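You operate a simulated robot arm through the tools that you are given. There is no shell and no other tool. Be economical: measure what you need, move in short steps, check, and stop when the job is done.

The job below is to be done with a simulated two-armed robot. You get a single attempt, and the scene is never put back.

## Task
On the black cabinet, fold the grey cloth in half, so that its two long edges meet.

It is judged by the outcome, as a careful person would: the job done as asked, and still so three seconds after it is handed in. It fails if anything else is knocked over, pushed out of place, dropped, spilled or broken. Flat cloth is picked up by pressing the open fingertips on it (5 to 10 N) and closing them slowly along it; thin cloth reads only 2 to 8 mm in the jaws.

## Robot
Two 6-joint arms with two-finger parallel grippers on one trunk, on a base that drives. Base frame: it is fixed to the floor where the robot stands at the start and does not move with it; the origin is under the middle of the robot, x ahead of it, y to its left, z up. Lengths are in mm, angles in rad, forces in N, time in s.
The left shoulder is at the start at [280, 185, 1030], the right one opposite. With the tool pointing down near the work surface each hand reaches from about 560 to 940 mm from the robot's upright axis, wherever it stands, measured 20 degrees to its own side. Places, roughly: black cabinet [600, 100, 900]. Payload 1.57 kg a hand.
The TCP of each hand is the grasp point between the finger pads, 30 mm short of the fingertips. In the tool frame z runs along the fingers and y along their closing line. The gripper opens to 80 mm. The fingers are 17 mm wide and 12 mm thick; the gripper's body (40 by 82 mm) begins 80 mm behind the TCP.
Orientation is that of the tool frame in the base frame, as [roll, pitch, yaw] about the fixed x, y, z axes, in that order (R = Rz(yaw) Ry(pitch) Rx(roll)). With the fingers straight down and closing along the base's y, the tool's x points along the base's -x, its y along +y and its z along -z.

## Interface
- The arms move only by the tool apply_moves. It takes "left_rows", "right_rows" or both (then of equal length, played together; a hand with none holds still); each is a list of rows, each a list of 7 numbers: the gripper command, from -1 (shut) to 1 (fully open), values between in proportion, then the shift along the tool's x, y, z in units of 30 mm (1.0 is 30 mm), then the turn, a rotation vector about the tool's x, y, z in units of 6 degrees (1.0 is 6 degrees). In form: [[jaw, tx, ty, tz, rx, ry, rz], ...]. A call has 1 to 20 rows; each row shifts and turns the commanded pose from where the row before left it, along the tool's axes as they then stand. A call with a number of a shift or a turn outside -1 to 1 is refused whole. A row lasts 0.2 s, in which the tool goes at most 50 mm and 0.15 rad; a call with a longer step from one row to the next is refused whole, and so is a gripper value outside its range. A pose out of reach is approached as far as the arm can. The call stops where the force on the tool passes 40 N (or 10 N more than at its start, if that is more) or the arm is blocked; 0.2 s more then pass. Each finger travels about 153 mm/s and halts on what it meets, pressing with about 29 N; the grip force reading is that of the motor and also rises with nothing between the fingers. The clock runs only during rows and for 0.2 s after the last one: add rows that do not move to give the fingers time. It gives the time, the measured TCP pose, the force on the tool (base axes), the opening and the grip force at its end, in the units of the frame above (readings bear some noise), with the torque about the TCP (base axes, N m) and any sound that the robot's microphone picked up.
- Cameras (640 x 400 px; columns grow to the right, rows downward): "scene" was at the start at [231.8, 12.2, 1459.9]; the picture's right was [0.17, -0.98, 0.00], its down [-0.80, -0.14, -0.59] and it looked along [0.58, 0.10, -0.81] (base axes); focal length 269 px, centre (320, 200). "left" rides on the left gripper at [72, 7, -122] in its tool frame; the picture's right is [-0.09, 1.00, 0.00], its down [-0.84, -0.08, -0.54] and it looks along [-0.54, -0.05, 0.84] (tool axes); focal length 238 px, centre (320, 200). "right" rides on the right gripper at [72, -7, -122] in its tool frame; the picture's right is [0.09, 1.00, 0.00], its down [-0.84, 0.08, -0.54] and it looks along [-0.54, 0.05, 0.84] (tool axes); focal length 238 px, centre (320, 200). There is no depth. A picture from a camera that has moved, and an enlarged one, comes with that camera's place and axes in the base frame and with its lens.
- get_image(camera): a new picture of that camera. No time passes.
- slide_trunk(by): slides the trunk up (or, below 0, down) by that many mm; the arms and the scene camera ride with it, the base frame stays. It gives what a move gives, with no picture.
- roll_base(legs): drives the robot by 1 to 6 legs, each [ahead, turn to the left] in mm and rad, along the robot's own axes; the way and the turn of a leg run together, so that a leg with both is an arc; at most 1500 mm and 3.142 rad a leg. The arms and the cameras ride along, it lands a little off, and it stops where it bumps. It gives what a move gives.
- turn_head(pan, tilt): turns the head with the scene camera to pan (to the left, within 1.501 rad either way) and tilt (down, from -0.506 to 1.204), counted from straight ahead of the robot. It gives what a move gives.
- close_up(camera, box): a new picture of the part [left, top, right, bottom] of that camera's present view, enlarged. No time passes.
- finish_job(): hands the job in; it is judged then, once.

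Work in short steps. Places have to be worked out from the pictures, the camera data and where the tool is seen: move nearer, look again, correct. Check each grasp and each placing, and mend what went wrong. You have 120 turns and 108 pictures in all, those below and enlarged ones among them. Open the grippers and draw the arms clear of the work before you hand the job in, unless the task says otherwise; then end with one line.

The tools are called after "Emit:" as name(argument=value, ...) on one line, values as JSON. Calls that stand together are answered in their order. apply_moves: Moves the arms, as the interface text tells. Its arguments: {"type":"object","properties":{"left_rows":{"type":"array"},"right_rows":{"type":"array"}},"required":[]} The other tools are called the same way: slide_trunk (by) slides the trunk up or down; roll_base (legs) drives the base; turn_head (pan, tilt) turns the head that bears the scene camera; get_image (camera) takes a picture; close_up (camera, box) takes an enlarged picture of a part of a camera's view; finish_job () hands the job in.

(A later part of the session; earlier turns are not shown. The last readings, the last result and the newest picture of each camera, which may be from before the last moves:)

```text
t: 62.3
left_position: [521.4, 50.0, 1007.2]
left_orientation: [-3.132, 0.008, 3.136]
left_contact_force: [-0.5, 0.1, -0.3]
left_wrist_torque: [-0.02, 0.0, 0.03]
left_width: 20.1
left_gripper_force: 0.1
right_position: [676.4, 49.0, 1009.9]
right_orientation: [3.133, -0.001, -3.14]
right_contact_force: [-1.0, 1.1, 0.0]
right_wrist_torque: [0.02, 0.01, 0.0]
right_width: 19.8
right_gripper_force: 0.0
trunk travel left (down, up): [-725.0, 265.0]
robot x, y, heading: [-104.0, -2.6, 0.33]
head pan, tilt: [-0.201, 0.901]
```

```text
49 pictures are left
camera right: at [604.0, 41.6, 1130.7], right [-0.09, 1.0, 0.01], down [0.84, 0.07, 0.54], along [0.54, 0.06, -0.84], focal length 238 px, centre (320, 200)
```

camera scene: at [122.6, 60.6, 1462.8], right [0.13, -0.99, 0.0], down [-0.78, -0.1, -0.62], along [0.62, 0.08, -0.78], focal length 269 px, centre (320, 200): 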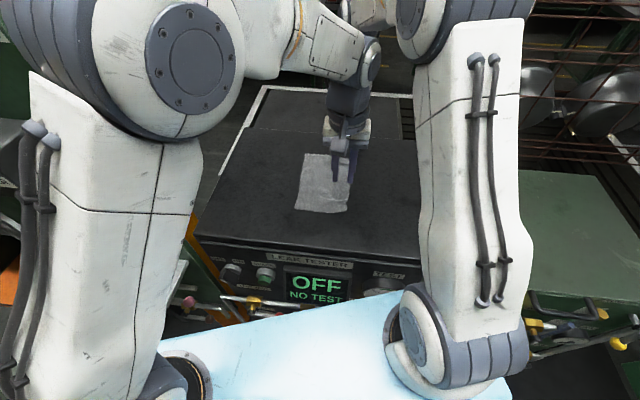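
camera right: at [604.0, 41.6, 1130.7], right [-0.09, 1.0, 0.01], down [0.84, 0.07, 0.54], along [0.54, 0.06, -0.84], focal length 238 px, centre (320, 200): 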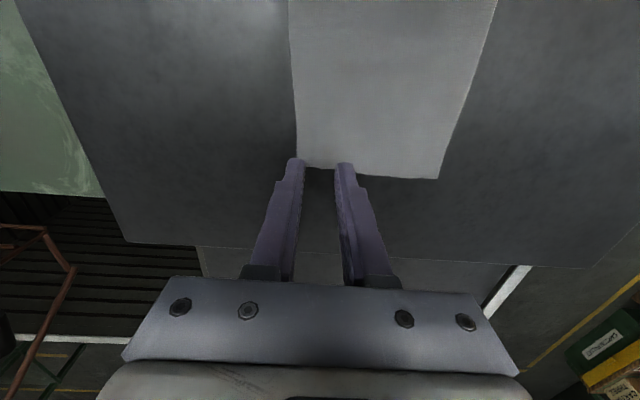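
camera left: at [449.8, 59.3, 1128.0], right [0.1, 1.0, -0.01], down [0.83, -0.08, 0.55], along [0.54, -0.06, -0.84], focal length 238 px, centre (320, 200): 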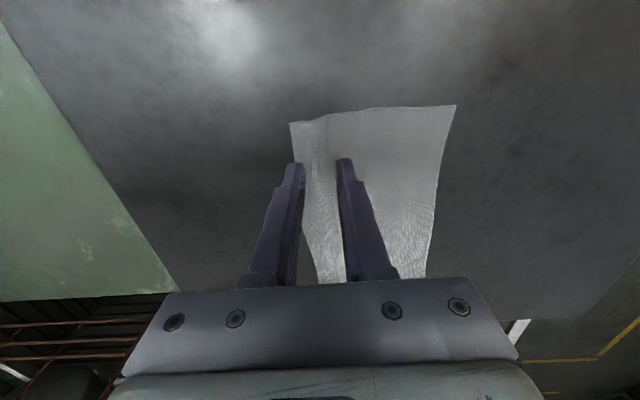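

The cloth is flat and straight now, spanning y≈32 to 157 with a near edge at x≈497. I'll move the jaw centres to about 9 mm inside the right edge and drop to just above the cloth.

Emit:
apply_moves(left_rows=[[-0.5, 0, -0.17, 0.3, 0, 0, 0], [-0.5, 0, -0.17, 0.3, 0, 0, 0], [-0.5, 0, 0, 0.35, 0, 0, 0], [-0.5, 0, 0, 0, 0, 0, 0]], right_rows=[[-0.5, 0, -0.12, 0.3, 0, 0, 0], [-0.5, 0, -0.12, 0.3, 0, 0, 0], [-0.5, 0, 0, 0.4, 0, 0, 0], [-0.5, 0, 0, 0, 0, 0, 0]])

Emit:
close_up(camera="left", box=[200, 90, 440, 240])

Emit:
close_up(camera="right", box=[200, 90, 440, 240])

```text
t: 63.3
left_position: [521.8, 39.5, 979.6]
left_orientation: [-3.134, 0.006, 3.137]
left_contact_force: [-0.3, 0.8, 0.1]
left_wrist_torque: [-0.02, -0.01, 0.04]
left_width: 20.4
left_gripper_force: 0.2
right_position: [677.4, 44.9, 979.6]
right_orientation: [3.132, 0.0, -3.141]
right_contact_force: [0.0, 0.0, 0.5]
right_wrist_torque: [0.01, -0.01, 0.01]
right_width: 19.9
right_gripper_force: 0.0
trunk travel left (down, up): [-725.0, 265.0]
robot x, y, heading: [-104.2, 2.4, 0.326]
head pan, tilt: [-0.201, 0.901]
```

```text
2.67 times, centred on (320, 165) of left
camera zoom: at [450.3, 48.9, 1099.8], right [0.1, 1.0, -0.01], down [0.83, -0.08, 0.55], along [0.54, -0.06, -0.84], focal length 636 px, centre (320, 293)
```

zoom: 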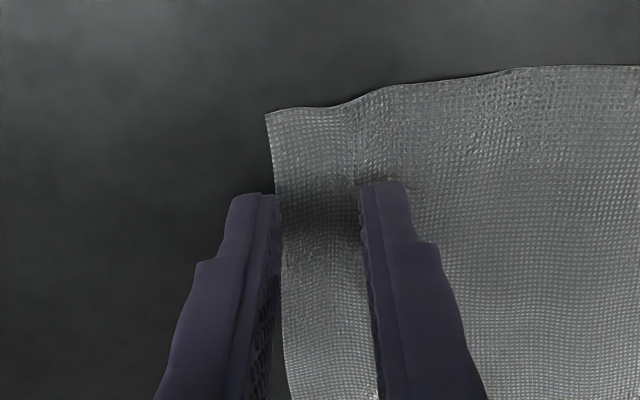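

```text
2.67 times, centred on (320, 165) of right
camera zoom: at [605.5, 35.9, 1100.0], right [-0.09, 1.0, 0.01], down [0.84, 0.07, 0.54], along [0.54, 0.06, -0.84], focal length 636 px, centre (320, 293)
```

zoom: 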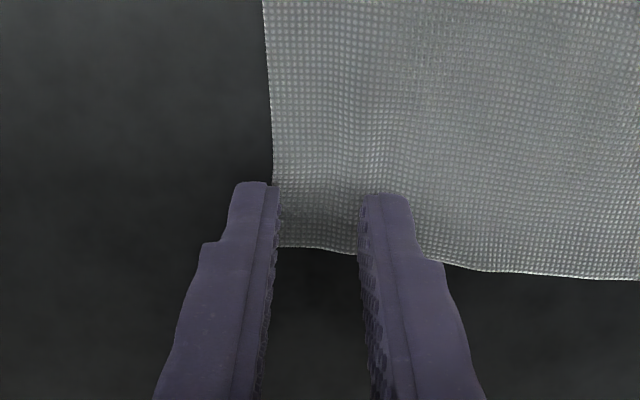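

The cloth edge lines up with the outer finger's inner face, as I want. I'll shift the left hand 7 mm toward its corner and lower both to contact.

Emit:
apply_moves(left_rows=[[-0.5, 0.23, 0, 0.1, 0, 0, 0], [-0.5, 0, 0, 0.16, 0, 0, 0], [-0.5, 0, 0, 0, 0, 0, 0], [-0.5, 0, 0, 0, 0, 0, 0]], right_rows=[[-0.5, 0, 0, 0.1, 0, 0, 0], [-0.5, 0, 0, 0.16, 0, 0, 0], [-0.5, 0, 0, 0, 0, 0, 0], [-0.5, 0, 0, 0, 0, 0, 0]])

```text
t: 64.3
left_position: [515.0, 39.7, 972.4]
left_orientation: [-3.133, 0.006, 3.136]
left_contact_force: [0.2, 0.6, 0.3]
left_wrist_torque: [0.0, 0.01, 0.02]
left_width: 20.1
left_gripper_force: 0.0
right_position: [677.4, 44.9, 970.4]
right_orientation: [3.133, -0.001, 3.14]
right_contact_force: [0.7, -0.1, 1.1]
right_wrist_torque: [0.0, -0.01, 0.01]
right_width: 20.0
right_gripper_force: 0.1
trunk travel left (down, up): [-725.0, 265.0]
robot x, y, heading: [-103.0, 0.3, 0.326]
head pan, tilt: [-0.201, 0.901]
```

Emit:
apply_moves(left_rows=[[-0.5, 0, 0, 0.04, 0, 0, 0], [-0.5, 0, 0, 0, 0, 0, 0], [-0.5, 0, 0, 0, 0, 0, 0]], right_rows=[[-0.5, 0, 0, 0.03, 0, 0, 0], [-0.5, 0, 0, 0, 0, 0, 0], [-0.5, 0, 0, 0, 0, 0, 0]])

```text
t: 65.1
left_position: [513.7, 39.8, 971.6]
left_orientation: [-3.132, 0.007, 3.137]
left_contact_force: [0.7, -0.4, 1.3]
left_wrist_torque: [0.01, 0.0, 0.0]
left_width: 20.1
left_gripper_force: 0.0
right_position: [676.6, 43.4, 972.0]
right_orientation: [3.134, 0.001, 3.141]
right_contact_force: [1.3, 1.4, 7.0]
right_wrist_torque: [-0.04, -0.01, 0.0]
right_width: 19.5
right_gripper_force: 0.0
trunk travel left (down, up): [-725.0, 265.0]
robot x, y, heading: [-103.6, 0.2, 0.328]
head pan, tilt: [-0.201, 0.901]
```

The right hand is pressing at 7 N. The left needs about 1 mm more, then both close slowly.

Emit:
apply_moves(left_rows=[[-0.5, 0, 0, 0.045, 0, 0, 0], [-0.5, 0, 0, 0, 0, 0, 0], [-0.55, 0, 0, 0, 0, 0, 0], [-0.6, 0, 0, 0.005, 0, 0, 0], [-0.65, 0, 0, 0, 0, 0, 0], [-0.7, 0, 0, 0.005, 0, 0, 0], [-0.75, 0, 0, 0, 0, 0, 0], [-0.8, 0, 0, 0.005, 0, 0, 0], [-0.85, 0, 0, 0, 0, 0, 0], [-0.9, 0, 0, 0, 0, 0, 0], [-0.95, 0, 0, 0, 0, 0, 0], [-1, 0, 0, 0, 0, 0, 0], [-1, 0, 0, 0, 0, 0, 0]], right_rows=[[-0.5, 0, 0, 0.01, 0, 0, 0], [-0.5, 0, 0, 0, 0, 0, 0], [-0.55, 0, 0, 0, 0, 0, 0], [-0.6, 0, 0, 0.005, 0, 0, 0], [-0.65, 0, 0, 0, 0, 0, 0], [-0.7, 0, 0, 0.005, 0, 0, 0], [-0.75, 0, 0, 0, 0, 0, 0], [-0.8, 0, 0, 0.005, 0, 0, 0], [-0.85, 0, 0, 0, 0, 0, 0], [-0.9, 0, 0, 0, 0, 0, 0], [-0.95, 0, 0, 0, 0, 0, 0], [-1, 0, 0, 0, 0, 0, 0], [-1, 0, 0, 0, 0, 0, 0]])

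Emit:
close_up(camera="left", box=[200, 90, 440, 240])

Emit:
close_up(camera="right", box=[200, 90, 440, 240])

```text
t: 67.9
left_position: [513.1, 38.2, 972.0]
left_orientation: [-3.132, 0.01, 3.136]
left_contact_force: [1.2, 1.6, 30.0]
left_wrist_torque: [0.09, 0.09, -0.01]
left_width: 2.2
left_gripper_force: 23.5
right_position: [675.2, 43.4, 971.7]
right_orientation: [3.133, 0.003, 3.141]
right_contact_force: [-0.1, 0.6, 19.9]
right_wrist_torque: [0.0, -0.09, 0.0]
right_width: 2.1
right_gripper_force: 23.5
trunk travel left (down, up): [-725.0, 265.0]
robot x, y, heading: [-103.1, 3.4, 0.325]
head pan, tilt: [-0.201, 0.901]
```

```text
2.67 times, centred on (320, 165) of left
camera zoom: at [441.5, 48.2, 1091.5], right [0.1, 1.0, -0.01], down [0.83, -0.08, 0.55], along [0.55, -0.06, -0.83], focal length 636 px, centre (320, 293)
```

zoom: 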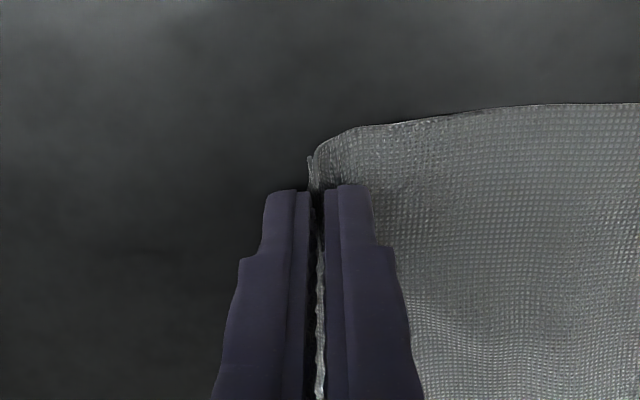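

```text
2.67 times, centred on (320, 165) of right
camera zoom: at [603.5, 35.8, 1092.3], right [-0.09, 1.0, 0.01], down [0.84, 0.07, 0.54], along [0.54, 0.06, -0.84], focal length 636 px, centre (320, 293)
```

zoom: 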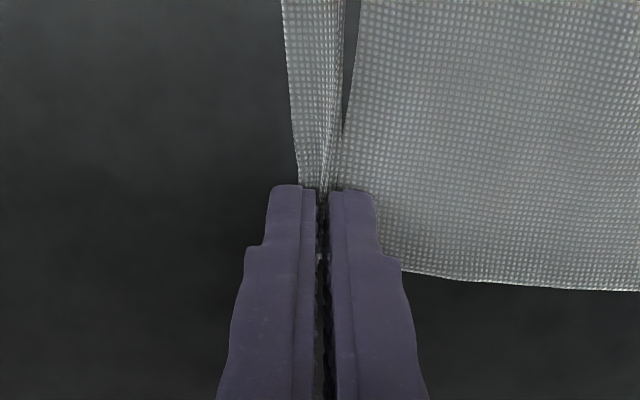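

Both hands now grip the very edge (2.2 and 2.1 mm) with almost no tail. I'll run the arc with the edge taut over the fold line at y≈92–97, tilting as it goes, then look.

Emit:
apply_moves(left_rows=[[-1, 0, 0.154, -0.3, 0, 0, 0], [-1, 0, 0.154, -0.3, 0, 0, 0], [-1, 0, 0.154, -0.3, 0, 0, 0], [-1, 0, 0.154, -0.3, 0, 0, 0], [-1, 0, 0.342, -0.12, 0.478, 0, 0], [-1, 0, 0.335, -0.137, 0.478, 0, 0], [-1, 0, 0.328, -0.153, 0.478, 0, 0], [-1, 0, 0.32, -0.17, 0.478, 0, 0], [-1, 0, 0, 0, 0, 0, 0]], right_rows=[[-1, 0, 0.154, -0.3, 0, 0, 0], [-1, 0, 0.154, -0.3, 0, 0, 0], [-1, 0, 0.154, -0.3, 0, 0, 0], [-1, 0, 0.154, -0.3, 0, 0, 0], [-1, 0, 0.342, -0.12, 0.478, 0, 0], [-1, 0, 0.335, -0.137, 0.478, 0, 0], [-1, 0, 0.328, -0.153, 0.478, 0, 0], [-1, 0, 0.32, -0.17, 0.478, 0, 0], [-1, 0, 0, 0, 0, 0, 0]])

Emit:
get_image(camera="left")

Emit:
get_image(camera="right")

Emit:
close_up(camera="scene", box=[240, 130, 400, 230])

```text
t: 69.9
left_position: [514.1, 99.4, 1020.6]
left_orientation: [-2.933, 0.007, 3.136]
left_contact_force: [0.5, -0.6, 0.1]
left_wrist_torque: [0.02, -0.01, 0.02]
left_width: 1.9
left_gripper_force: 23.2
right_position: [676.4, 104.4, 1020.3]
right_orientation: [-2.948, 0.001, -3.14]
right_contact_force: [0.0, -0.7, -0.4]
right_wrist_torque: [0.05, 0.02, -0.01]
right_width: 2.3
right_gripper_force: 23.6
trunk travel left (down, up): [-725.0, 265.0]
robot x, y, heading: [-107.3, 2.6, 0.327]
head pan, tilt: [-0.201, 0.901]
```

```text
44 pictures are left
camera left: at [442.3, 133.1, 1136.9], right [0.1, 0.97, -0.21], down [0.83, 0.03, 0.55], along [0.54, -0.23, -0.81], focal length 238 px, centre (320, 200)
```

left: 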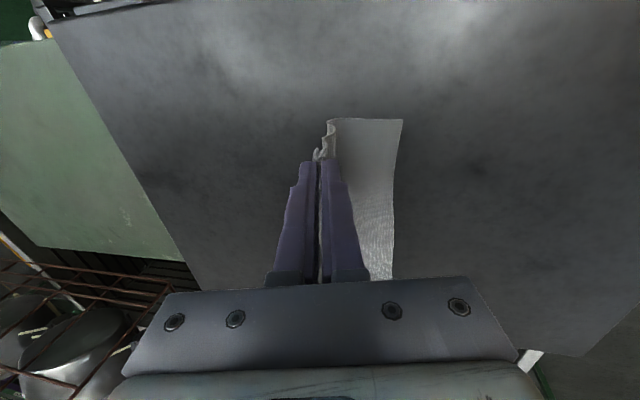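

```text
43 pictures are left
camera right: at [604.8, 119.9, 1141.0], right [-0.09, 0.98, -0.19], down [0.84, 0.18, 0.52], along [0.54, -0.11, -0.83], focal length 238 px, centre (320, 200)
```

right: 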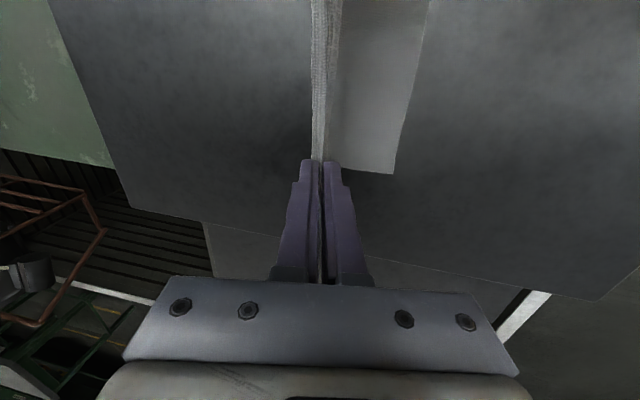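

```text
4.00 times, centred on (320, 180) of scene
camera zoom: at [122.6, 60.8, 1462.8], right [0.13, -0.99, 0.0], down [-0.78, -0.1, -0.62], along [0.62, 0.08, -0.78], focal length 1078 px, centre (320, 280)
```

zoom: 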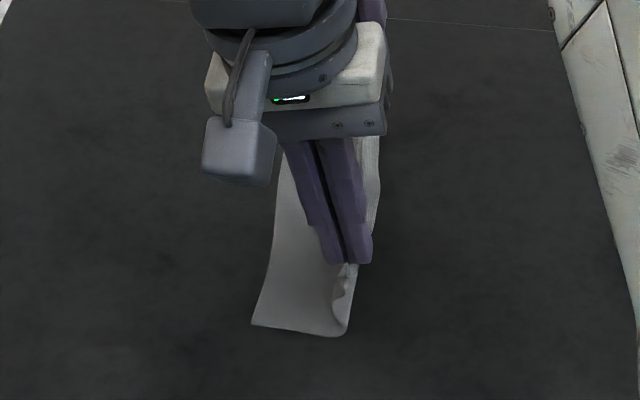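

The edge stands upright over the fold line, as intended. The bottom edge is at y 150 (near) and 156 (far). Continuing over.

Emit:
apply_moves(left_rows=[[-1, 0, 0.349, 0.082, 0.72, 0, 0], [-1, 0, 0.353, 0.056, 0.72, 0, 0], [-1, 0, 0.357, 0.03, 0.72, 0, 0], [-1, 0, 0.358, 0.003, 0.72, 0, 0], [-1, 0, 0, 0, 0, 0, 0]], right_rows=[[-1, 0, 0.349, 0.082, 0.72, 0, 0], [-1, 0, 0.353, 0.056, 0.72, 0, 0], [-1, 0, 0.357, 0.03, 0.72, 0, 0], [-1, 0, 0.358, 0.003, 0.72, 0, 0], [-1, 0, 0, 0, 0, 0, 0]])

Emit:
get_image(camera="left")

Emit:
get_image(camera="right")

Emit:
close_up(camera="scene", box=[240, 130, 400, 230])

```text
t: 71.1
left_position: [515.3, 139.5, 1001.1]
left_orientation: [-2.629, 0.008, 3.136]
left_contact_force: [0.6, -0.5, 0.1]
left_wrist_torque: [0.03, 0.0, 0.02]
left_width: 1.8
left_gripper_force: 23.6
right_position: [678.0, 141.5, 1002.7]
right_orientation: [-2.648, 0.001, 3.141]
right_contact_force: [-0.3, 1.0, -0.3]
right_wrist_torque: [0.02, 0.03, -0.01]
right_width: 1.9
right_gripper_force: 23.8
trunk travel left (down, up): [-725.0, 265.0]
robot x, y, heading: [-101.3, 0.1, 0.325]
head pan, tilt: [-0.201, 0.901]
```

```text
41 pictures are left
camera left: at [443.8, 206.0, 1102.2], right [0.1, 0.87, -0.49], down [0.83, 0.19, 0.52], along [0.54, -0.46, -0.7], focal length 238 px, centre (320, 200)
```

left: 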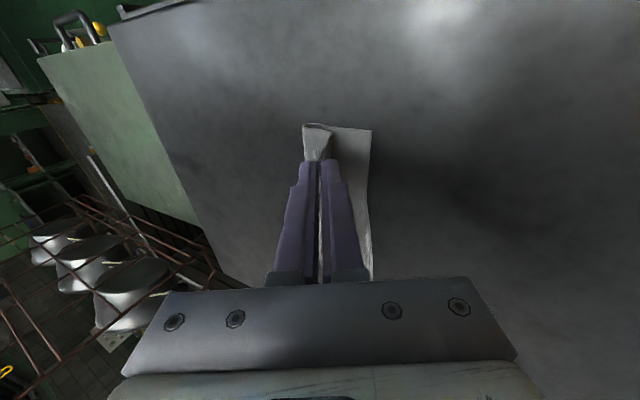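

```text
40 pictures are left
camera right: at [605.3, 194.2, 1112.3], right [-0.09, 0.88, -0.47], down [0.84, 0.33, 0.44], along [0.54, -0.35, -0.76], focal length 238 px, centre (320, 200)
```

right: 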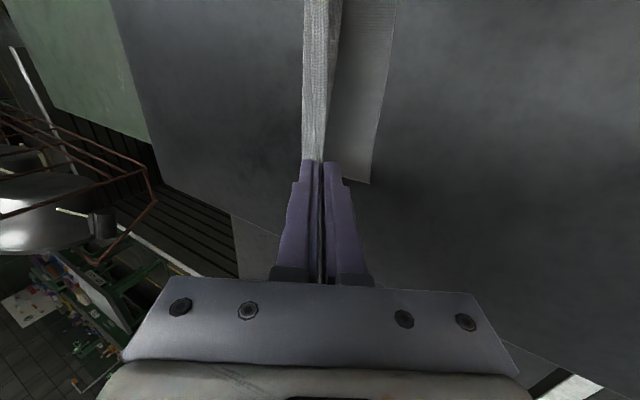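

```text
4.00 times, centred on (320, 180) of scene
camera zoom: at [122.7, 60.9, 1462.7], right [0.13, -0.99, 0.0], down [-0.78, -0.1, -0.62], along [0.62, 0.08, -0.78], focal length 1078 px, centre (320, 280)
```

zoom: 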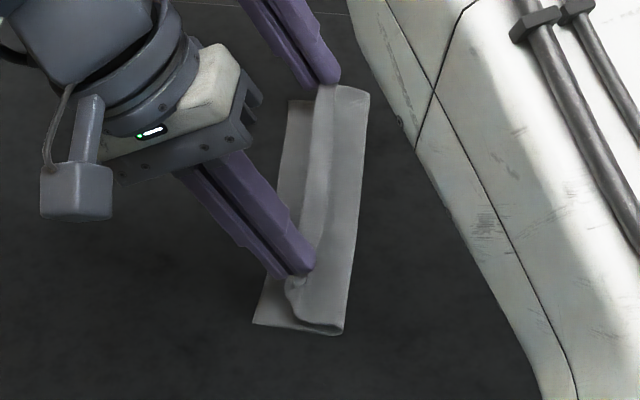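

The top layer is turning over cleanly. I'll make the final descent of the arc with more tilt, adding a few mm on the right hand to match the slightly rotated cloth.

Emit:
apply_moves(left_rows=[[-1, 0, 0.265, 0.091, 0.81, 0, 0], [-1, 0, 0.271, 0.068, 0.81, 0, 0], [-1, 0, 0.276, 0.045, 0.81, 0, 0], [-1, 0, 0.279, 0.021, 0.81, 0, 0], [-1, 0, 0, 0, 0, 0, 0]], right_rows=[[-1, 0, 0.295, 0.08, 0.84, 0, 0], [-1, 0, 0.3, 0.06, 0.84, 0, 0], [-1, 0, 0.305, 0.04, 0.84, 0, 0], [-1, 0, 0.305, 0.021, 0.84, 0, 0], [-1, 0, 0, 0, 0, 0, 0]])

Emit:
get_image(camera="left")

Emit:
get_image(camera="right")

Emit:
close_up(camera="scene", box=[240, 130, 400, 230])

```text
t: 72.3
left_position: [514.7, 161.9, 975.1]
left_orientation: [-2.289, 0.006, 3.136]
left_contact_force: [1.0, -0.4, -0.9]
left_wrist_torque: [0.02, 0.0, -0.02]
left_width: 2.0
left_gripper_force: 23.6
right_position: [677.5, 169.5, 976.8]
right_orientation: [-2.294, -0.001, 3.141]
right_contact_force: [0.1, -0.3, -0.3]
right_wrist_torque: [-0.04, 0.02, -0.01]
right_width: 2.2
right_gripper_force: 23.7
trunk travel left (down, up): [-725.0, 265.0]
robot x, y, heading: [-103.4, 1.5, 0.327]
head pan, tilt: [-0.201, 0.901]
```

```text
38 pictures are left
camera left: at [443.3, 258.3, 1049.1], right [0.1, 0.66, -0.75], down [0.84, 0.35, 0.42], along [0.54, -0.67, -0.51], focal length 238 px, centre (320, 200)
```

left: 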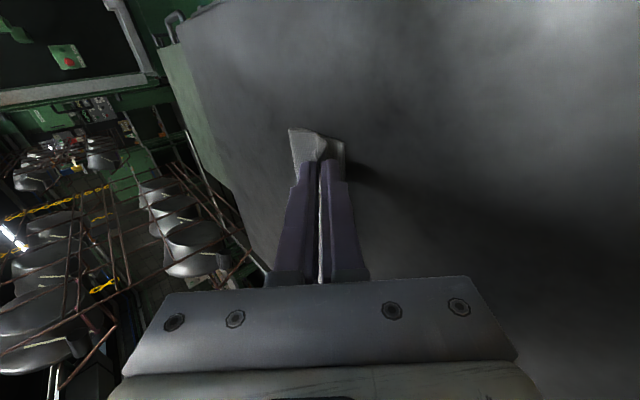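

```text
37 pictures are left
camera right: at [604.8, 255.1, 1061.6], right [-0.09, 0.66, -0.75], down [0.84, 0.46, 0.3], along [0.54, -0.6, -0.59], focal length 238 px, centre (320, 200)
```

right: 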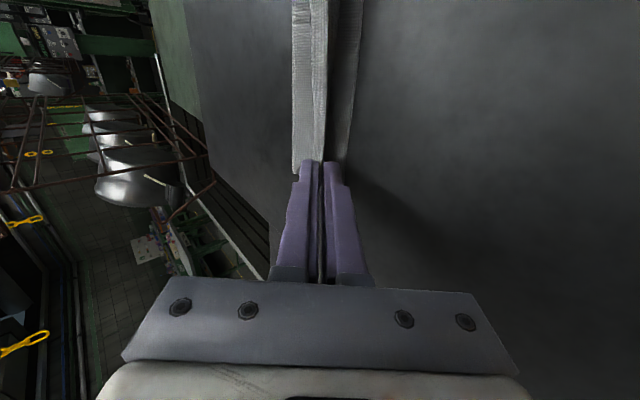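

```text
4.00 times, centred on (320, 180) of scene
camera zoom: at [122.8, 60.9, 1462.7], right [0.13, -0.99, 0.0], down [-0.78, -0.1, -0.62], along [0.62, 0.08, -0.78], focal length 1078 px, centre (320, 280)
```

zoom: 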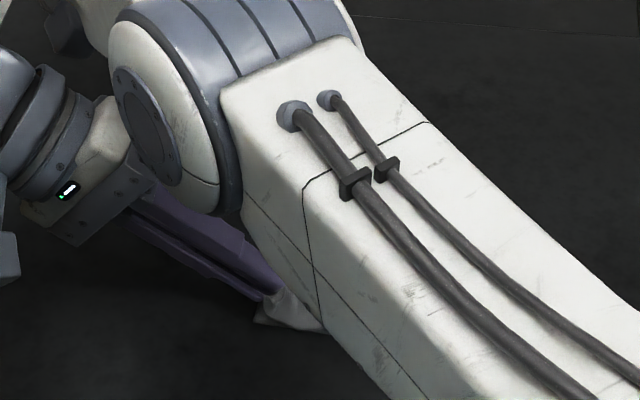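

The top layer lies over the bottom one, with the gripped edge about 10 mm short of the bottom edge, which is about the length inside the jaws. I'll open the jaws a little while lifting slightly, then withdraw back along the fingers.

Emit:
apply_moves(left_rows=[[-0.9, 0, -0.06, -0.05, 0, 0, 0], [-0.8, 0, -0.06, -0.05, 0, 0, 0], [-0.7, 0, -0.06, -0.05, 0, 0, 0], [-0.7, 0, 0, -0.3, 0, 0, 0], [-0.7, 0, 0, -0.6, 0, 0, 0], [-0.7, 0, -0.4, -0.8, 0, 0, 0], [-0.7, 0, -0.5, -0.8, 0, 0, 0]], right_rows=[[-0.9, 0, -0.06, -0.05, 0, 0, 0], [-0.8, 0, -0.06, -0.05, 0, 0, 0], [-0.7, 0, -0.06, -0.05, 0, 0, 0], [-0.7, 0, 0, -0.3, 0, 0, 0], [-0.7, 0, 0, -0.6, 0, 0, 0], [-0.7, 0, -0.4, -0.8, 0, 0, 0], [-0.7, 0, -0.5, -0.8, 0, 0, 0]])

Emit:
get_image(camera="left")

Emit:
get_image(camera="right")

Emit:
get_image(camera="scene")

```text
t: 73.9
left_position: [514.1, 199.7, 1054.4]
left_orientation: [-2.291, 0.006, 3.136]
left_contact_force: [1.0, -0.2, 0.8]
left_wrist_torque: [-0.03, -0.01, 0.03]
left_width: 12.1
left_gripper_force: 0.0
right_position: [654.7, 183.4, 1050.7]
right_orientation: [-2.3, 0.0, -3.139]
right_contact_force: [0.9, 0.3, 0.1]
right_wrist_torque: [-0.04, 0.03, 0.0]
right_width: 12.4
right_gripper_force: 0.1
right hand out of reach, approached as far as the arm can: row 5, 6, 7
trunk travel left (down, up): [-725.0, 265.0]
robot x, y, heading: [-106.2, -2.2, 0.327]
head pan, tilt: [-0.201, 0.901]
```

```text
35 pictures are left
camera left: at [442.7, 297.7, 1128.3], right [0.1, 0.66, -0.75], down [0.84, 0.35, 0.42], along [0.54, -0.67, -0.51], focal length 238 px, centre (320, 200)
```

left: 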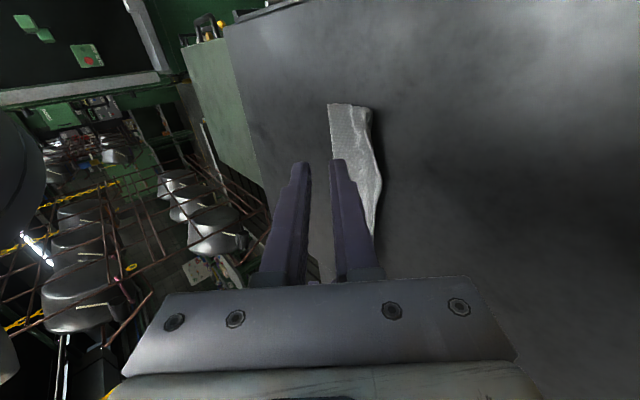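

```text
34 pictures are left
camera right: at [582.8, 269.1, 1135.9], right [-0.09, 0.66, -0.74], down [0.84, 0.46, 0.3], along [0.54, -0.59, -0.6], focal length 238 px, centre (320, 200)
```

right: 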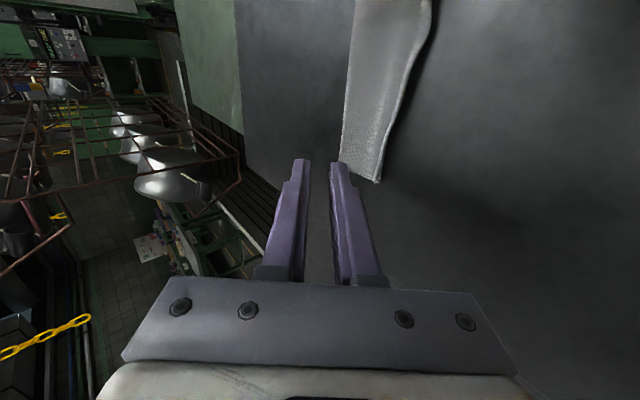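

```text
33 pictures are left
camera scene: at [122.7, 60.7, 1462.7], right [0.13, -0.99, 0.0], down [-0.78, -0.1, -0.62], along [0.62, 0.08, -0.78], focal length 269 px, centre (320, 200)
```

scene: 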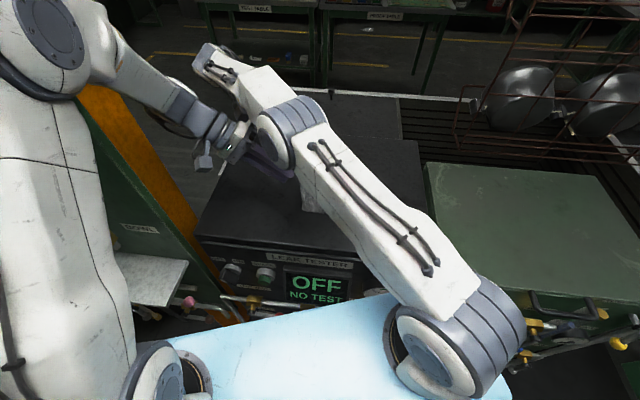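

The fold looks good. Now I'll bring the right arm upright and away to its own side first, since its elbow is near the left hand.

Emit:
apply_moves(right_rows=[[-0.7, 0, -0.35, 0.1, -0.9, 0, 0], [-0.7, 0, -0.35, 0.1, -0.9, 0, 0], [-0.7, 0, -0.4, 0.05, -0.9, 0, 0], [-0.7, 0, -0.45, 0, -0.9, 0, 0], [-0.7, 0, -0.5, -0.1, -0.9, 0, 0], [-0.7, 0, -0.6, -0.1, -0.9, 0, 0], [-0.7, 0, -0.7, -0.2, -0.9, 0, 0], [-0.7, 0, -0.8, -0.2, -0.9, 0, 0], [-0.7, 0, -0.9, -0.2, -0.9, 0, 0], [-0.7, 0, -0.9, -0.2, 0, 0, 0], [-0.7, 0, -0.9, -0.2, 0, 0, 0]])

Emit:
get_image(camera="scene")

```text
t: 76.3
left_position: [514.5, 200.8, 1054.6]
left_orientation: [-2.291, 0.008, 3.137]
left_contact_force: [0.8, 0.2, 0.1]
left_wrist_torque: [-0.03, -0.03, -0.01]
left_width: 12.0
left_gripper_force: 0.0
right_position: [654.7, -8.5, 1136.6]
right_orientation: [3.138, 0.001, 3.141]
right_contact_force: [0.2, -0.7, -0.4]
right_wrist_torque: [0.02, 0.02, 0.0]
right_width: 11.7
right_gripper_force: 0.1
trunk travel left (down, up): [-725.0, 265.0]
robot x, y, heading: [-101.2, 1.0, 0.331]
head pan, tilt: [-0.201, 0.901]
```

```text
32 pictures are left
camera scene: at [122.6, 60.8, 1462.8], right [0.13, -0.99, 0.0], down [-0.78, -0.1, -0.62], along [0.62, 0.08, -0.78], focal length 269 px, centre (320, 200)
```

scene: 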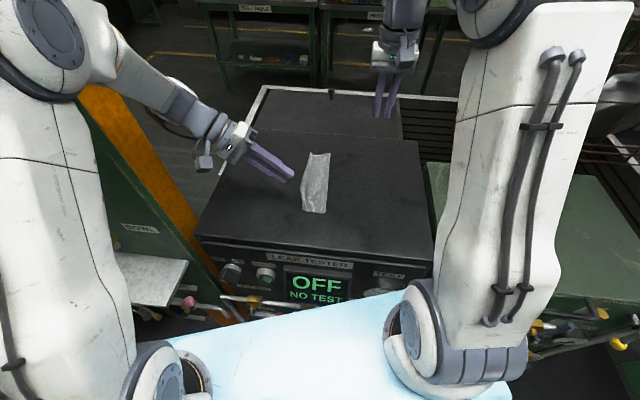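

Both arms are well clear of the cloth. A close look at the fold.

Emit:
close_up(camera="scene", box=[276, 140, 356, 220])

Emit:
close_up(camera="right", box=[240, 0, 480, 200])

Emit:
close_up(camera="left", box=[280, 80, 420, 240])

```text
5.00 times, centred on (316, 180) of scene
camera zoom: at [122.6, 60.8, 1462.8], right [0.13, -0.99, 0.0], down [-0.78, -0.1, -0.62], along [0.62, 0.08, -0.78], focal length 1347 px, centre (340, 300)
```

zoom: 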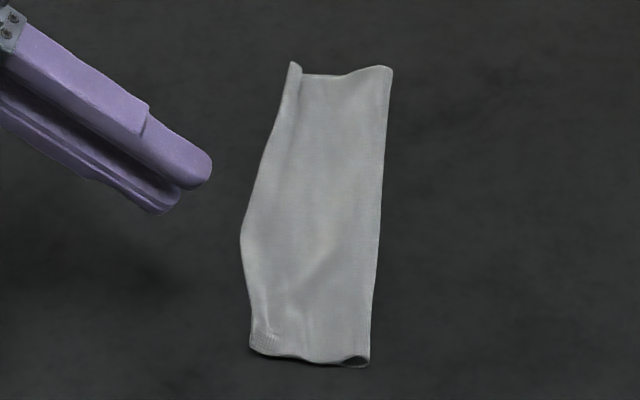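

```text
2.00 times, centred on (360, 100) of right
camera zoom: at [582.9, -16.0, 1258.5], right [-0.09, 1.0, 0.0], down [0.84, 0.08, 0.54], along [0.54, 0.05, -0.84], focal length 477 px, centre (240, 400)
```

zoom: 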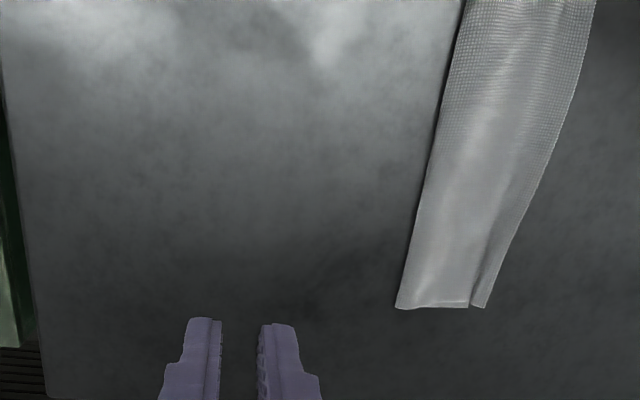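

```text
2.50 times, centred on (350, 160) of left
camera zoom: at [442.6, 297.7, 1128.0], right [0.1, 0.66, -0.75], down [0.84, 0.35, 0.42], along [0.54, -0.67, -0.51], focal length 596 px, centre (245, 300)
```

zoom: 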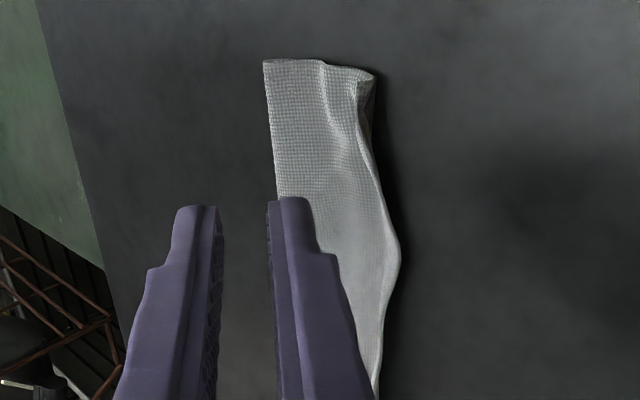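

The upper edge seems to curl up a little along the left side, with a bulge in the middle. I'll right the left hand and look down on it from above.

Emit:
apply_moves(left_rows=[[-0.7, 0.3, 0, -0.5, -0.9, 0, 0], [-0.7, 0.3, 0, -0.5, -0.9, 0, 0], [-0.7, 0.3, 0, -0.4, -0.9, 0, 0], [-0.7, 0.3, 0, -0.4, -0.9, 0, 0], [-0.7, 0.3, 0, -0.4, -0.9, 0, 0], [-0.7, 0.3, -0.1, -0.3, -0.9, 0, 0], [-0.7, 0, -0.2, -0.3, -0.9, 0, 0], [-0.7, 0, -0.2, -0.3, -0.9, 0, 0], [-0.7, 0, -0.2, -0.3, -0.9, 0, 0]])

Emit:
get_image(camera="left")

```text
t: 78.3
left_position: [459.6, 228.6, 1144.4]
left_orientation: [-3.141, 0.007, 3.137]
left_contact_force: [-0.6, 0.5, 0.6]
left_wrist_torque: [0.0, -0.01, 0.0]
left_width: 12.1
left_gripper_force: 0.1
right_position: [654.8, -7.4, 1137.6]
right_orientation: [3.139, 0.0, -3.141]
right_contact_force: [0.5, -0.2, -0.8]
right_wrist_torque: [-0.05, 0.0, 0.02]
right_width: 11.9
right_gripper_force: 0.0
trunk travel left (down, up): [-725.0, 265.0]
robot x, y, heading: [-103.8, 1.2, 0.325]
head pan, tilt: [-0.201, 0.901]
```

```text
28 pictures are left
camera left: at [388.2, 236.4, 1263.5], right [0.1, 1.0, 0.0], down [0.83, -0.08, 0.55], along [0.55, -0.05, -0.84], focal length 238 px, centre (320, 200)
```

left: 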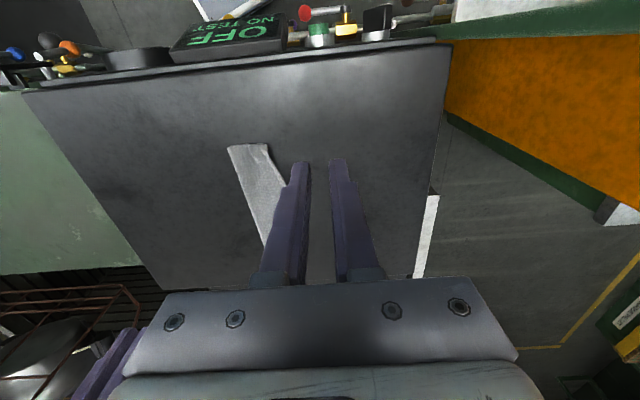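

The fingers hide the edge from here, so I'll move the left hand 110 mm forward (+x), keeping it high, for a clear view.

Emit:
apply_moves(left_rows=[[-0.7, -0.92, 0, 0, 0, 0, 0], [-0.7, -0.92, 0, 0, 0, 0, 0], [-0.7, -0.92, 0, 0, 0, 0, 0], [-0.7, -0.92, 0, 0, 0, 0, 0], [-0.7, 0, 0, 0, 0, 0, 0]])

Emit:
close_up(camera="left", box=[160, 40, 360, 240])

```text
t: 79.5
left_position: [570.2, 228.0, 1143.6]
left_orientation: [-3.139, 0.005, 3.137]
left_contact_force: [0.0, 0.0, 0.1]
left_wrist_torque: [0.01, 0.0, -0.02]
left_width: 12.0
left_gripper_force: 0.0
right_position: [656.0, -6.7, 1137.0]
right_orientation: [3.139, -0.001, -3.141]
right_contact_force: [0.7, -0.2, -0.7]
right_wrist_torque: [-0.01, 0.01, -0.05]
right_width: 12.2
right_gripper_force: 0.0
trunk travel left (down, up): [-725.0, 265.0]
robot x, y, heading: [-105.0, -1.8, 0.326]
head pan, tilt: [-0.201, 0.901]
```

```text
2.00 times, centred on (260, 140) of left
camera zoom: at [498.1, 235.7, 1263.6], right [0.1, 1.0, 0.0], down [0.83, -0.08, 0.55], along [0.54, -0.05, -0.84], focal length 477 px, centre (440, 320)
```

zoom: 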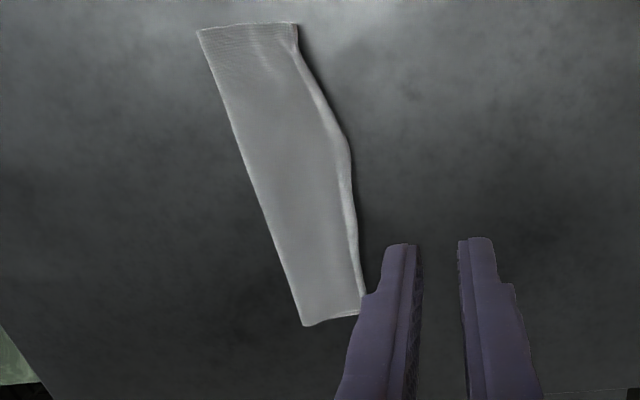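

From above, the upper edge covers the bottom one, slightly raised and bulging about 8 mm at mid-length. I'll pat it down in the middle with closed fingers and look again.

Emit:
apply_moves(left_rows=[[-1, -0.33, -0.76, 0, 0, 0, 0], [-1, -0.33, -0.76, 0, 0, 0, 0], [-1, -0.33, -0.76, 0, 0, 0, 0], [-1, 0, 0, 0.9, 0, 0, 0], [-1, 0, 0, 0.9, 0, 0, 0], [-1, 0, 0, 0.9, 0, 0, 0], [-1, 0, 0, 0.9, 0, 0, 0], [-1, 0, 0, 0.9, 0, 0, 0], [-1, 0, 0, 0.6, 0, 0, 0], [-1, 0, 0, 0.3, 0, 0, 0], [-1, 0, 0, 0.2, 0, 0, 0], [-1, 0, 0, 0, 0, 0, 0]])

Emit:
close_up(camera="scene", box=[276, 140, 356, 220])

```text
t: 82.1
left_position: [601.8, 159.3, 975.2]
left_orientation: [-3.14, 0.009, 3.137]
left_contact_force: [0.6, 0.7, 0.0]
left_wrist_torque: [-0.01, -0.03, -0.01]
left_width: 0.1
left_gripper_force: 21.2
right_position: [655.0, -7.0, 1138.3]
right_orientation: [3.138, 0.001, 3.142]
right_contact_force: [-0.3, -0.1, 0.4]
right_wrist_torque: [-0.01, 0.01, -0.02]
right_width: 12.3
right_gripper_force: 0.0
trunk travel left (down, up): [-725.0, 265.0]
robot x, y, heading: [-102.0, -0.4, 0.326]
head pan, tilt: [-0.201, 0.901]
```

```text
5.00 times, centred on (316, 180) of scene
camera zoom: at [122.6, 60.6, 1462.8], right [0.13, -0.99, 0.0], down [-0.78, -0.1, -0.62], along [0.62, 0.08, -0.78], focal length 1347 px, centre (340, 300)
```

zoom: 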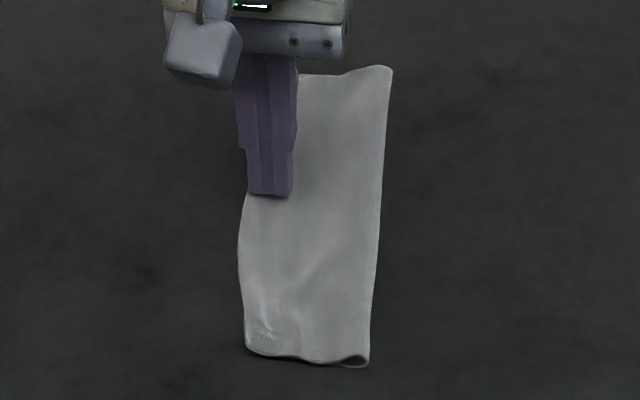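

The press flattened the middle. I'll pat along the edge toward the near end in hops.

Emit:
apply_moves(left_rows=[[-1, 0, 0, 0.08, 0, 0, 0], [-1, 0, 0, 0, 0, 0, 0], [-1, 0, 0, -0.6, 0, 0, 0], [-1, 1, -0.1, 0, 0, 0, 0], [-1, 0.1, 0, 0, 0, 0, 0], [-1, 0, 0, 0.6, 0, 0, 0], [-1, 0, 0, 0, 0, 0, 0], [-1, 0, 0, -0.6, 0, 0, 0], [-1, 1, -0.1, 0, 0, 0, 0], [-1, 0.1, 0, 0, 0, 0, 0], [-1, 0, 0, 0.6, 0, 0, 0], [-1, 0, 0, 0, 0, 0, 0], [-1, 0, 0, -0.6, 0, 0, 0], [-1, 0.9, -0.1, 0, 0, 0, 0], [-1, 0, 0, 0.6, 0, 0, 0], [-1, 0, 0, 0, 0, 0, 0]])

Emit:
close_up(camera="scene", box=[276, 140, 356, 220])

```text
t: 85.5
left_position: [506.6, 148.6, 972.4]
left_orientation: [-3.138, 0.008, 3.137]
left_contact_force: [0.4, 0.5, 9.9]
left_wrist_torque: [-0.05, 0.03, -0.01]
left_width: 0.2
left_gripper_force: 21.7
right_position: [653.8, -7.8, 1137.4]
right_orientation: [3.139, 0.0, 3.14]
right_contact_force: [-0.6, -0.3, -0.6]
right_wrist_torque: [0.0, 0.01, 0.02]
right_width: 12.0
right_gripper_force: 0.1
trunk travel left (down, up): [-725.0, 265.0]
robot x, y, heading: [-106.4, -2.9, 0.329]
head pan, tilt: [-0.201, 0.901]
```

```text
5.00 times, centred on (316, 180) of scene
camera zoom: at [122.2, 60.5, 1463.0], right [0.13, -0.99, 0.0], down [-0.78, -0.1, -0.62], along [0.62, 0.08, -0.78], focal length 1347 px, centre (340, 300)
```

zoom: 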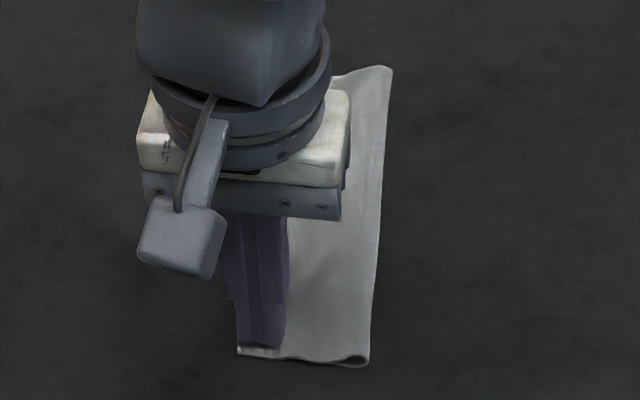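

Now the far half: lift, travel to x≈640 and 678, pat, and lift clear.

Emit:
apply_moves(left_rows=[[-1, 0, 0, -0.8, 0, 0, 0], [-1, -0.9, 0.07, 0, 0, 0, 0], [-1, -0.9, 0.07, 0, 0, 0, 0], [-1, -0.9, 0.07, 0, 0, 0, 0], [-1, -0.9, 0.07, 0, 0, 0, 0], [-1, -0.85, 0.07, 0, 0, 0, 0], [-1, 0, 0, 0.75, 0, 0, 0], [-1, 0, 0, 0, 0, 0, 0], [-1, 0, 0, -0.6, 0, 0, 0], [-1, -1, 0.1, 0, 0, 0, 0], [-1, -0.2, 0, 0, 0, 0, 0], [-1, 0, 0, 0.6, 0, 0, 0], [-1, 0, 0, 0, 0, 0, 0], [-1, 0, 0, -1, 0, 0, 0], [-1, 0, 0.5, -1, 0, 0, 0], [-1, 0, 1, -1, 0, 0, 0], [-1, 0, 1, -1, 0, 0, 0], [-1, 0.8, 0, -0.8, 0, 0, 0], [-1, 0.8, 0, 0, 0, 0, 0], [-1, 0.8, 0, 0, 0, 0, 0]])

Emit:
close_up(camera="left", box=[160, 40, 360, 240])

Emit:
close_up(camera="scene", box=[276, 140, 356, 220])

```text
t: 89.7
left_position: [605.0, 239.8, 1117.7]
left_orientation: [-3.139, 0.008, 3.137]
left_contact_force: [0.9, 0.7, 0.3]
left_wrist_torque: [-0.03, 0.04, -0.02]
left_width: 0.0
left_gripper_force: 21.4
right_position: [655.7, -8.1, 1137.9]
right_orientation: [3.139, 0.0, -3.141]
right_contact_force: [-0.2, 0.5, -0.3]
right_wrist_torque: [0.0, 0.04, 0.01]
right_width: 12.0
right_gripper_force: 0.1
trunk travel left (down, up): [-725.0, 265.0]
robot x, y, heading: [-106.7, 2.3, 0.328]
head pan, tilt: [-0.201, 0.901]
```

```text
2.00 times, centred on (260, 140) of left
camera zoom: at [533.1, 247.8, 1238.4], right [0.1, 1.0, 0.0], down [0.83, -0.08, 0.55], along [0.54, -0.05, -0.84], focal length 477 px, centre (440, 320)
```

zoom: 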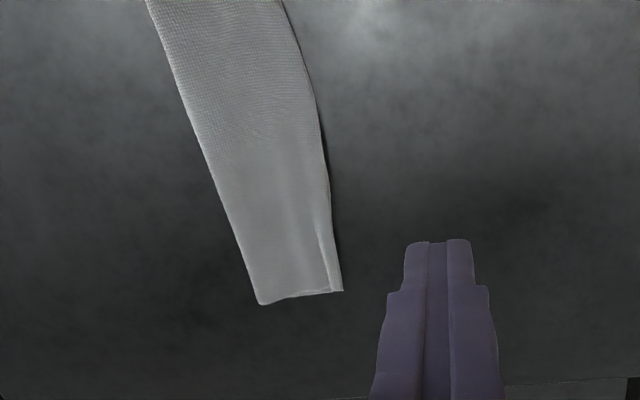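

```text
5.00 times, centred on (316, 180) of scene
camera zoom: at [122.7, 60.6, 1462.8], right [0.13, -0.99, 0.0], down [-0.78, -0.1, -0.62], along [0.62, 0.08, -0.78], focal length 1347 px, centre (340, 300)
```

zoom: 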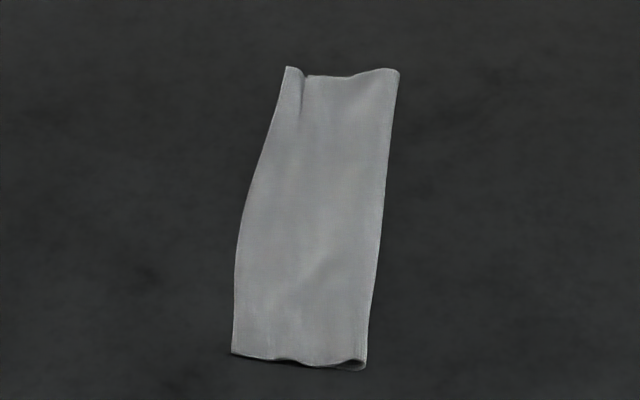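

Much flatter. I'll zoom into the left edge and far corner to see how the two edges line up.

Emit:
close_up(camera="left", box=[270, 80, 350, 200])

Emit:
close_up(camera="scene", box=[316, 188, 352, 218])

Emit:
close_up(camera="scene", box=[320, 148, 362, 178])

```text
3.33 times, centred on (310, 140) of left
camera zoom: at [533.1, 247.8, 1238.4], right [0.1, 1.0, 0.0], down [0.83, -0.08, 0.55], along [0.54, -0.05, -0.84], focal length 794 px, centre (353, 400)
```

zoom: 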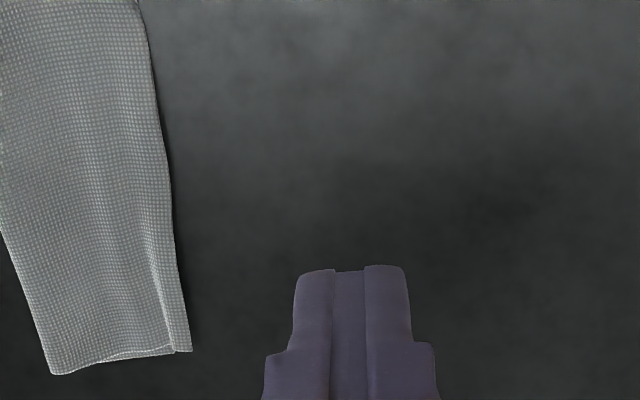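

```text
13.33 times, centred on (334, 203) of scene
camera zoom: at [122.7, 60.6, 1462.8], right [0.13, -0.99, 0.0], down [-0.78, -0.1, -0.62], along [0.62, 0.08, -0.78], focal length 3592 px, centre (133, 160)
```

zoom: 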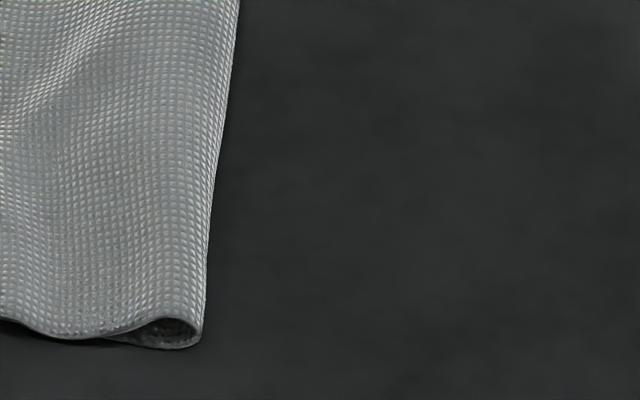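

```text
13.33 times, centred on (341, 163) of scene
camera zoom: at [122.7, 60.6, 1462.8], right [0.13, -0.99, 0.0], down [-0.78, -0.1, -0.62], along [0.62, 0.08, -0.78], focal length 3592 px, centre (40, 693)
```

zoom: 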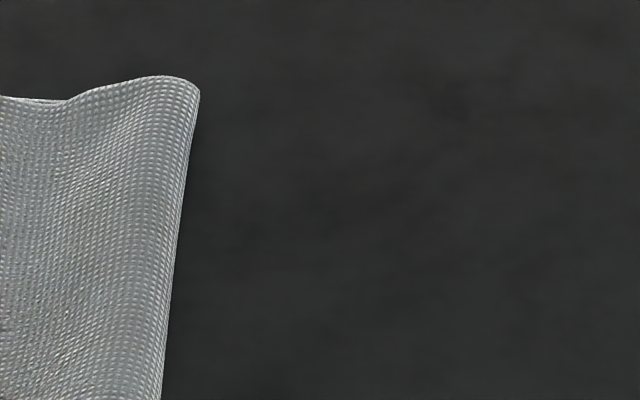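

Emit:
close_up(camera="scene", box=[290, 192, 326, 216])

Emit:
close_up(camera="scene", box=[300, 146, 336, 170])

```text
16.00 times, centred on (308, 204) of scene
camera zoom: at [122.7, 60.6, 1462.8], right [0.13, -0.99, 0.0], down [-0.78, -0.1, -0.62], along [0.62, 0.08, -0.78], focal length 4310 px, centre (512, 136)
```

zoom: 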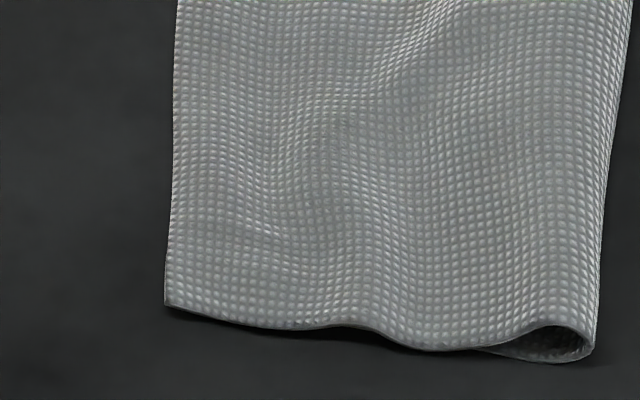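

```text
16.00 times, centred on (318, 158) of scene
camera zoom: at [122.7, 60.6, 1462.8], right [0.13, -0.99, 0.0], down [-0.78, -0.1, -0.62], along [0.62, 0.08, -0.78], focal length 4310 px, centre (352, 872)
```

zoom: 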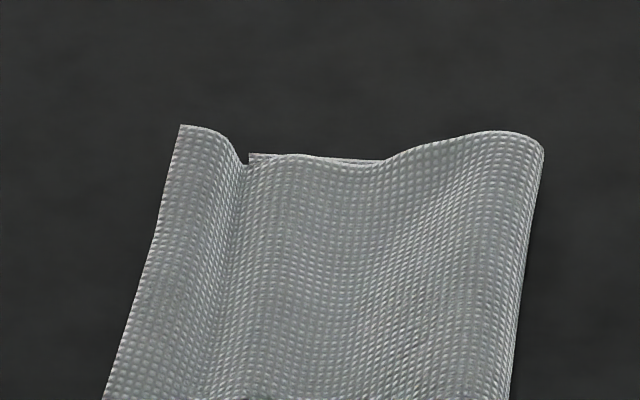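

The zoom shows the bottom layer's far corner about 12 mm inside the upper edge (bottom edge ≈152, upper ≈164), and the near end is similar. I'll try to draw the top layer back by pressing lightly near the crease with both closed hands and sliding toward −y. First I bring the hands above.

Emit:
apply_moves(left_rows=[[-1, 0.467, -0.8, 0, 0, 0, 0], [-1, 0.467, -0.8, 0, 0, 0, 0], [-1, 0.467, -0.8, 0, 0, 0, 0], [-1, 0.467, -0.8, 0, 0, 0, 0], [-1, 0.467, -0.8, 0, 0, 0, 0], [-1, 0, 0, 0.9, 0, 0, 0], [-1, 0, 0, 0.9, 0, 0, 0], [-1, 0, 0, 0.9, 0, 0, 0], [-1, 0, 0, 0.9, 0, 0, 0], [-1, 0, 0, 0.9, 0, 0, 0], [-1, 0, 0, 0, 0, 0, 0]], right_rows=[[-1, -0.06, 0.84, 0, 0, 0, 0], [-1, -0.06, 0.84, 0, 0, 0, 0], [-1, -0.06, 0.84, 0, 0, 0, 0], [-1, -0.06, 0.84, 0, 0, 0, 0], [-1, -0.06, 0.84, 0, 0, 0, 0], [-1, 0, 0, 1, 0, 0, 0], [-1, 0, 0, 1, 0, 0, 0], [-1, 0, 0, 1, 0, 0, 0], [-1, 0, 0, 1, 0, 0, 0], [-1, 0, 0, 1, 0, 0, 0], [-1, 0, 0, 0.15, 0, 0, 0]])

```text
t: 92.1
left_position: [534.4, 117.5, 983.8]
left_orientation: [-3.139, 0.007, 3.136]
left_contact_force: [1.0, -0.2, 0.0]
left_wrist_torque: [-0.01, 0.02, 0.02]
left_width: 0.0
left_gripper_force: 20.8
right_position: [664.6, 119.5, 983.9]
right_orientation: [3.138, 0.0, -3.141]
right_contact_force: [0.2, 0.2, -0.3]
right_wrist_torque: [0.01, 0.01, -0.01]
right_width: 0.0
right_gripper_force: 21.5
trunk travel left (down, up): [-725.0, 265.0]
robot x, y, heading: [-101.0, 1.8, 0.326]
head pan, tilt: [-0.201, 0.901]
```

Lower both to light contact.

Emit:
apply_moves(left_rows=[[-1, 0, 0, 0.3, 0, 0, 0], [-1, 0, 0, 0.1, 0, 0, 0], [-1, 0, 0, 0, 0, 0, 0]], right_rows=[[-1, 0, 0, 0.3, 0, 0, 0], [-1, 0, 0, 0.1, 0, 0, 0], [-1, 0, 0, 0, 0, 0, 0]])

```text
t: 92.9
left_position: [534.7, 118.2, 971.8]
left_orientation: [-3.14, 0.007, 3.135]
left_contact_force: [0.4, -0.2, -0.5]
left_wrist_torque: [0.02, 0.03, 0.01]
left_width: 0.0
left_gripper_force: 21.3
right_position: [664.0, 120.1, 971.7]
right_orientation: [3.136, 0.002, -3.141]
right_contact_force: [-0.6, 1.1, 10.5]
right_wrist_torque: [0.03, 0.04, 0.01]
right_width: 0.0
right_gripper_force: 21.5
trunk travel left (down, up): [-725.0, 265.0]
robot x, y, heading: [-105.0, -1.5, 0.329]
head pan, tilt: [-0.201, 0.901]
```

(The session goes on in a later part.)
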